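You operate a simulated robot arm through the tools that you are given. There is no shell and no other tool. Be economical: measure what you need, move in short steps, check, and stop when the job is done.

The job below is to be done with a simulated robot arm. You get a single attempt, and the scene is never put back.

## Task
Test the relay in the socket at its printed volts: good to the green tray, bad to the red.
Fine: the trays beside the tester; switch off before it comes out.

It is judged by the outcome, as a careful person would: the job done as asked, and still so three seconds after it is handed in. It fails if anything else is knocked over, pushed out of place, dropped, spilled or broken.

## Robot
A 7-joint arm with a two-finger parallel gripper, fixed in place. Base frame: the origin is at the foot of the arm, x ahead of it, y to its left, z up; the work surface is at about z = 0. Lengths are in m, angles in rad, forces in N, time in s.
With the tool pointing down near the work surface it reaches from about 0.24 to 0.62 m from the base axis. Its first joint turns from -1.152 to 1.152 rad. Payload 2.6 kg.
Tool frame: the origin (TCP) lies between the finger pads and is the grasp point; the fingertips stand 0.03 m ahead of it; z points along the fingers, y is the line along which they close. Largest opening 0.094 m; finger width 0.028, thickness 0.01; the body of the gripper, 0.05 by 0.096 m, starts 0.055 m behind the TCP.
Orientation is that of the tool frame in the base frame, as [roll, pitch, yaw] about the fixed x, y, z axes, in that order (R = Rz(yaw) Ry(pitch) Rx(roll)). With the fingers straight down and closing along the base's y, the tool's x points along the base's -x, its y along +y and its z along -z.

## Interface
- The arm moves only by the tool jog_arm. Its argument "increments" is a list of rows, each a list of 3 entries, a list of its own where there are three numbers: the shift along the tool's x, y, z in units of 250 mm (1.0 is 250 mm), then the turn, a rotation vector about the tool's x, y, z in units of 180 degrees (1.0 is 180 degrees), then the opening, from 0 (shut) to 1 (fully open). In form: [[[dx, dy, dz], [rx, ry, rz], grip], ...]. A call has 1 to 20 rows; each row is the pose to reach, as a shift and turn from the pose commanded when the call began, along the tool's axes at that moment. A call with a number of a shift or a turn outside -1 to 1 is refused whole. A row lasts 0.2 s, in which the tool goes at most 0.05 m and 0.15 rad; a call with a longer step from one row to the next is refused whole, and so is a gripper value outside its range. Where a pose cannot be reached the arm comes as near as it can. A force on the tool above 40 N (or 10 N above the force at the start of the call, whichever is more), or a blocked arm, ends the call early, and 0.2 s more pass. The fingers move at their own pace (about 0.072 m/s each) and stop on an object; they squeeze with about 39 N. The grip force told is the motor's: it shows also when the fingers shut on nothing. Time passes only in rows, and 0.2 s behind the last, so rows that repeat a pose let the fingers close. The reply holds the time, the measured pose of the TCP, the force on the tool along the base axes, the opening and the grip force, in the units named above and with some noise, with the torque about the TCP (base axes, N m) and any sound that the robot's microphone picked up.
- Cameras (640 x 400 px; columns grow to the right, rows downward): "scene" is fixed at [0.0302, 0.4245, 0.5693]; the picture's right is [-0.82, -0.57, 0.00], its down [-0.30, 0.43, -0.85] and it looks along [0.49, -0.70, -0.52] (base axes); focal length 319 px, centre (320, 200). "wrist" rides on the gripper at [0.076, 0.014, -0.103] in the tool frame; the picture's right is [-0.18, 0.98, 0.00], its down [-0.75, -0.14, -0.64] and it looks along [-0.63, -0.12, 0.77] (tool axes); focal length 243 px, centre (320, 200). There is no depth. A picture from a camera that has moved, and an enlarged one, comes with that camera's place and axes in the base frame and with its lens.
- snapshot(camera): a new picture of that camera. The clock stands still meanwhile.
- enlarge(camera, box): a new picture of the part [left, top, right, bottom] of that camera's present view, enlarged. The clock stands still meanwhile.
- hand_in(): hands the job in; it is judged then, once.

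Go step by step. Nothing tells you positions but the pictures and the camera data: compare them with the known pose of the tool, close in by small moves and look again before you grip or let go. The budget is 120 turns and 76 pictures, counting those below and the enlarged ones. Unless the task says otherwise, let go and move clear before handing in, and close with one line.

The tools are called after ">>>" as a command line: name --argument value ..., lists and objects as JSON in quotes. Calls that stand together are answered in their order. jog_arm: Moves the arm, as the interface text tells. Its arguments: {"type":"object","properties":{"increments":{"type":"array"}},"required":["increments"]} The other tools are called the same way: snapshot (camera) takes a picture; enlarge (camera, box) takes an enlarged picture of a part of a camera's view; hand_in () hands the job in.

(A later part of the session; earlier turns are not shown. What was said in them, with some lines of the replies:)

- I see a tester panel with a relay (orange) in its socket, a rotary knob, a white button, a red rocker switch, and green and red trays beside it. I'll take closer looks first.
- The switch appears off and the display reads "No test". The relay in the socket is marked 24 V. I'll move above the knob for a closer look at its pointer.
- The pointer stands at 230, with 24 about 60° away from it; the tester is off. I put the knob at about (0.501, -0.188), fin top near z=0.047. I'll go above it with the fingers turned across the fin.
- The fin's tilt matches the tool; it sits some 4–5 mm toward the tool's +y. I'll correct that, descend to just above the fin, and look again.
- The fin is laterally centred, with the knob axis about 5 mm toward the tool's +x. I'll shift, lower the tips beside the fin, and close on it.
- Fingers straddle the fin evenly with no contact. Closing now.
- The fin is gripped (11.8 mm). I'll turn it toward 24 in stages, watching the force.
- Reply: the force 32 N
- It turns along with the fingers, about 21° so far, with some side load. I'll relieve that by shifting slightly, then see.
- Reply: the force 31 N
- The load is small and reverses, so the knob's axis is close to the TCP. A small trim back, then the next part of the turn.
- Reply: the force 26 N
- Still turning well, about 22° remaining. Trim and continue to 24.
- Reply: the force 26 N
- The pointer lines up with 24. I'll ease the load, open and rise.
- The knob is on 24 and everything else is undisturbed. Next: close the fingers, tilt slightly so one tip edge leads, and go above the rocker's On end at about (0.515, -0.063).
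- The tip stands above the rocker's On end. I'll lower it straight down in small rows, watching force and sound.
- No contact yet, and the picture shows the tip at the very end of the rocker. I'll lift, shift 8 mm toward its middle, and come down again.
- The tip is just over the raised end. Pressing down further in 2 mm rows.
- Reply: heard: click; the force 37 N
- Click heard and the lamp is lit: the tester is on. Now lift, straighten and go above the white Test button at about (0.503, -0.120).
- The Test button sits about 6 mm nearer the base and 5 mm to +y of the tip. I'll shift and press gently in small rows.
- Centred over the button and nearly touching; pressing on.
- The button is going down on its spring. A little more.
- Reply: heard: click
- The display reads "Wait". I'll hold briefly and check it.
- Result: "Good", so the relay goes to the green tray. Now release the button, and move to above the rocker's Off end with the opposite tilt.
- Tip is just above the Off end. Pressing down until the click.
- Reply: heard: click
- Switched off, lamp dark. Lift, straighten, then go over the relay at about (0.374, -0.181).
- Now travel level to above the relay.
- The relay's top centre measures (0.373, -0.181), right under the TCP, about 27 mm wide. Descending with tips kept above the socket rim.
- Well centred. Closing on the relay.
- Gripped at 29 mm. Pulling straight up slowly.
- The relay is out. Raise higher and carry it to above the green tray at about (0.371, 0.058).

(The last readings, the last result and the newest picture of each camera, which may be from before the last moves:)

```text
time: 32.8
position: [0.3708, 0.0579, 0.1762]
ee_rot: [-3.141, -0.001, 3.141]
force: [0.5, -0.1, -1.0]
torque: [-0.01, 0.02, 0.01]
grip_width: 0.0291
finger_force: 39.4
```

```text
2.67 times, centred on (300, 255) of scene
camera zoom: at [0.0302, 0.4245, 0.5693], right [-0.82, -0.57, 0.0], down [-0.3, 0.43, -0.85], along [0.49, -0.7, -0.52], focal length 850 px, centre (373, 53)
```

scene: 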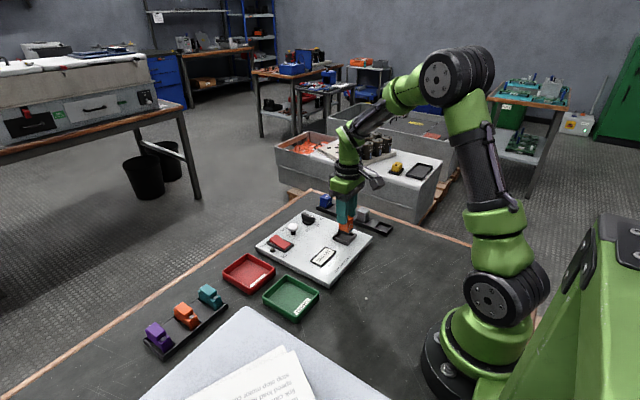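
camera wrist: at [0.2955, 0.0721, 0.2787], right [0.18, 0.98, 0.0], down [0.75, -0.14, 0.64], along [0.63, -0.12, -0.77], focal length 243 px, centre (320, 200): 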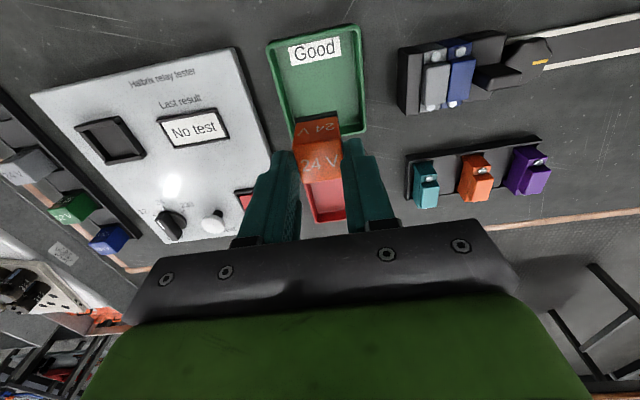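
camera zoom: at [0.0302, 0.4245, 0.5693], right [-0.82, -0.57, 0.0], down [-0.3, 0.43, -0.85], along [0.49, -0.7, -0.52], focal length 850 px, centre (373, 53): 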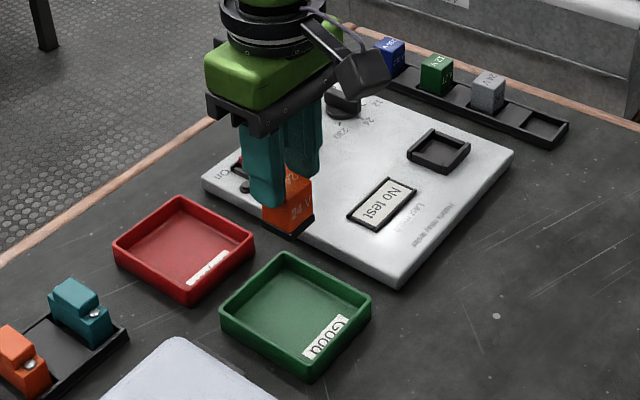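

The relay hangs over the green tray, whose centre I put at about (0.366, 0.055). I'll lower part way and look.

>>> jog_arm --increments '[[[0.016, -0.012, 0.08], [0, 0, 0], 0.1], [[0.016, -0.012, 0.2], [0, 0, 0], 0.1], [[0.016, -0.012, 0.3], [0, 0, 0], 0.1], [[0.016, -0.012, 0.36], [0, 0, 0], 0.1], [[0.016, -0.012, 0.36], [0, 0, 0], 0.1]]'

>>> enlarge --camera "scene" --box '[230, 220, 350, 330]'

>>> snapshot --camera "wrist"

```text
time: 34.0
position: [0.3658, 0.0546, 0.0832]
ee_rot: [3.141, -0.001, -3.141]
force: [-0.9, 0.3, -0.2]
torque: [-0.03, -0.03, 0.03]
grip_width: 0.0289
finger_force: 38.9
```

```text
3.64 times, centred on (290, 275) of scene
camera zoom: at [0.0302, 0.4245, 0.5693], right [-0.82, -0.57, 0.0], down [-0.3, 0.43, -0.85], along [0.49, -0.7, -0.52], focal length 1159 px, centre (429, -73)
```

zoom: 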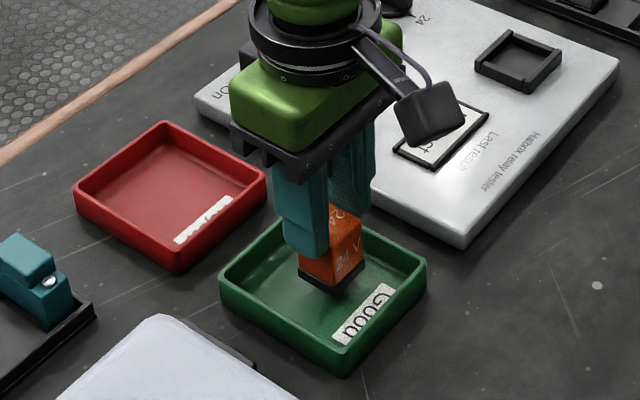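

```text
34 pictures are left
camera wrist: at [0.2908, 0.0679, 0.1862], right [0.18, 0.98, 0.0], down [0.75, -0.14, 0.64], along [0.63, -0.12, -0.77], focal length 243 px, centre (320, 200)
```

wrist: 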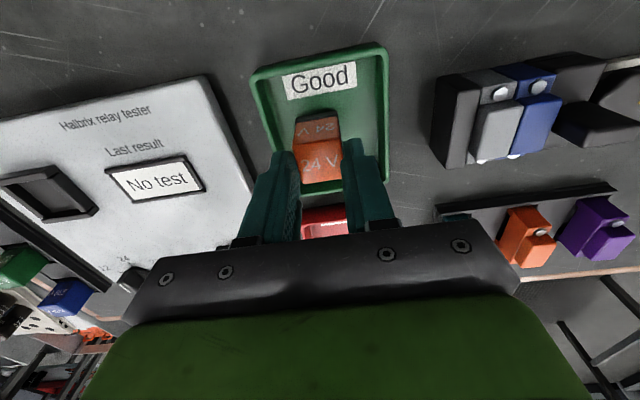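

The relay is well inside the tray. Lowering in small rows until it touches.

>>> jog_arm --increments '[[[0, 0, 0.03], [0, 0, 0], 0.1], [[0, 0, 0.05], [0, 0, 0], 0.1], [[0, 0, 0.06], [0, 0, 0], 0.1], [[0, 0, 0.068], [0, 0, 0], 0.1]]'

>>> enlarge --camera "scene" --box '[260, 240, 330, 310]'

```text
time: 35.0
position: [0.3672, 0.0548, 0.0685]
ee_rot: [3.141, 0.006, 3.141]
force: [-6.6, -2.3, 31.6]
torque: [-0.15, 0.15, -0.03]
grip_width: 0.029
finger_force: 39.1
```

```text
5.71 times, centred on (295, 275) of scene
camera zoom: at [0.0301, 0.4245, 0.5694], right [-0.82, -0.57, 0.0], down [-0.3, 0.43, -0.85], along [0.49, -0.7, -0.52], focal length 1821 px, centre (463, -229)
```

zoom: 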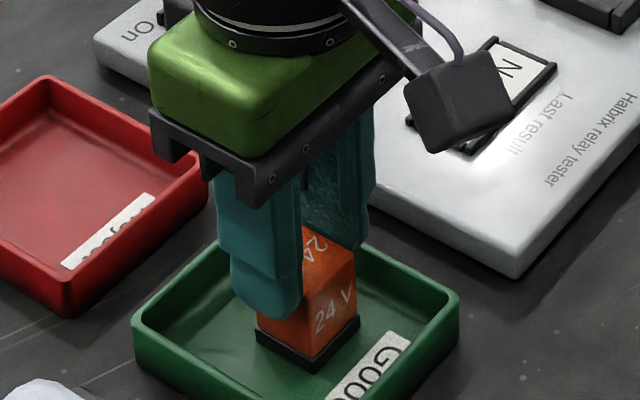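

Touched down on the tray floor (about 32 N). I'll ease up 2 mm, open modestly, and rise straight up.

>>> jog_arm --increments '[[[0, 0, -0.009], [0, 0, 0], 0.28], [[0, 0, -0.009], [0, 0, 0], 0.4], [[0, 0, -0.009], [0, 0, 0], 0.46], [[0, 0, -0.009], [0, 0, 0], 0.46]]'

>>> enlarge --camera "scene" --box '[260, 240, 330, 310]'

```text
time: 36.0
position: [0.3676, 0.0558, 0.0679]
ee_rot: [3.141, 0.0, 3.142]
force: [-0.5, -0.4, 1.0]
torque: [0.0, 0.04, 0.02]
grip_width: 0.0431
finger_force: 0.1
```

```text
5.71 times, centred on (295, 275) of scene
camera zoom: at [0.0302, 0.4245, 0.5693], right [-0.82, -0.57, 0.0], down [-0.3, 0.43, -0.85], along [0.49, -0.7, -0.52], focal length 1821 px, centre (463, -229)
```

zoom: 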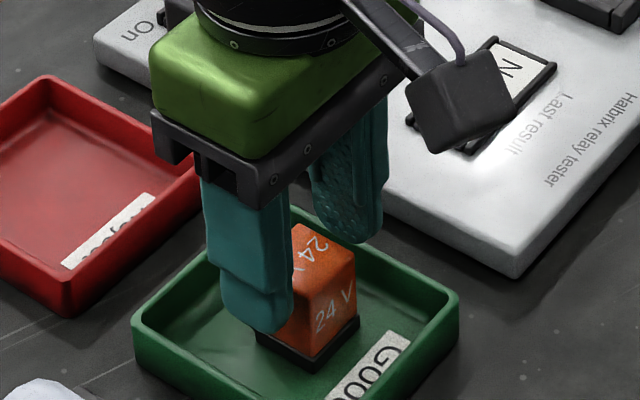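

The relay stands upright and free. Rising clear.

>>> jog_arm --increments '[[[0, 0, -0.06], [0, 0, 0], 0.46], [[0, 0, -0.18], [0, 0, 0], 0.46], [[0, 0, -0.36], [0, 0, 0], 0.46], [[0, 0, -0.54], [0, 0, 0], 0.46], [[0, 0, -0.7], [0, 0, 0], 0.46], [[0, 0, -0.7], [0, 0, 0], 0.46]]'

>>> snapshot --camera "scene"

>>> snapshot --camera "wrist"

```text
time: 37.4
position: [0.3696, 0.0564, 0.2469]
ee_rot: [-3.141, -0.001, 3.141]
force: [-0.9, -0.5, 0.3]
torque: [0.0, -0.04, 0.03]
grip_width: 0.043
finger_force: 0.0
```

```text
31 pictures are left
```

scene: 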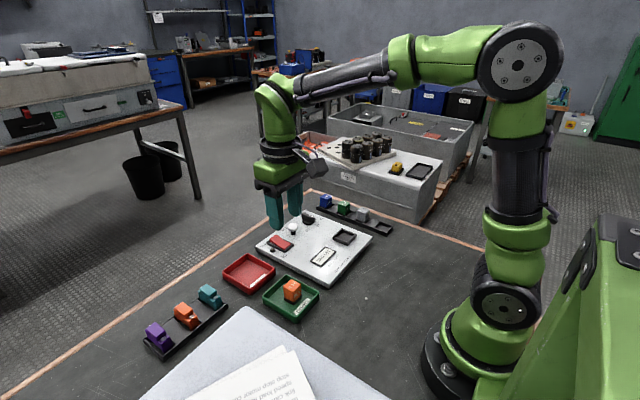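

```text
30 pictures are left
camera wrist: at [0.2941, 0.0703, 0.3499], right [0.18, 0.98, 0.0], down [0.75, -0.14, 0.64], along [0.63, -0.12, -0.77], focal length 243 px, centre (320, 200)
```

wrist: 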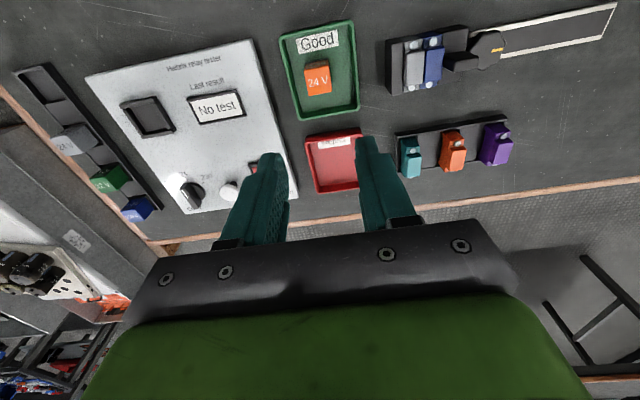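

The relay sits upright in the green tray, the tester is off and nothing else has moved. Handing in.

>>> hand_in

```text
The job is handed in.
```

The relay tested "Good" at its printed 24 V; I switched the tester off before pulling it and set it in the green tray.
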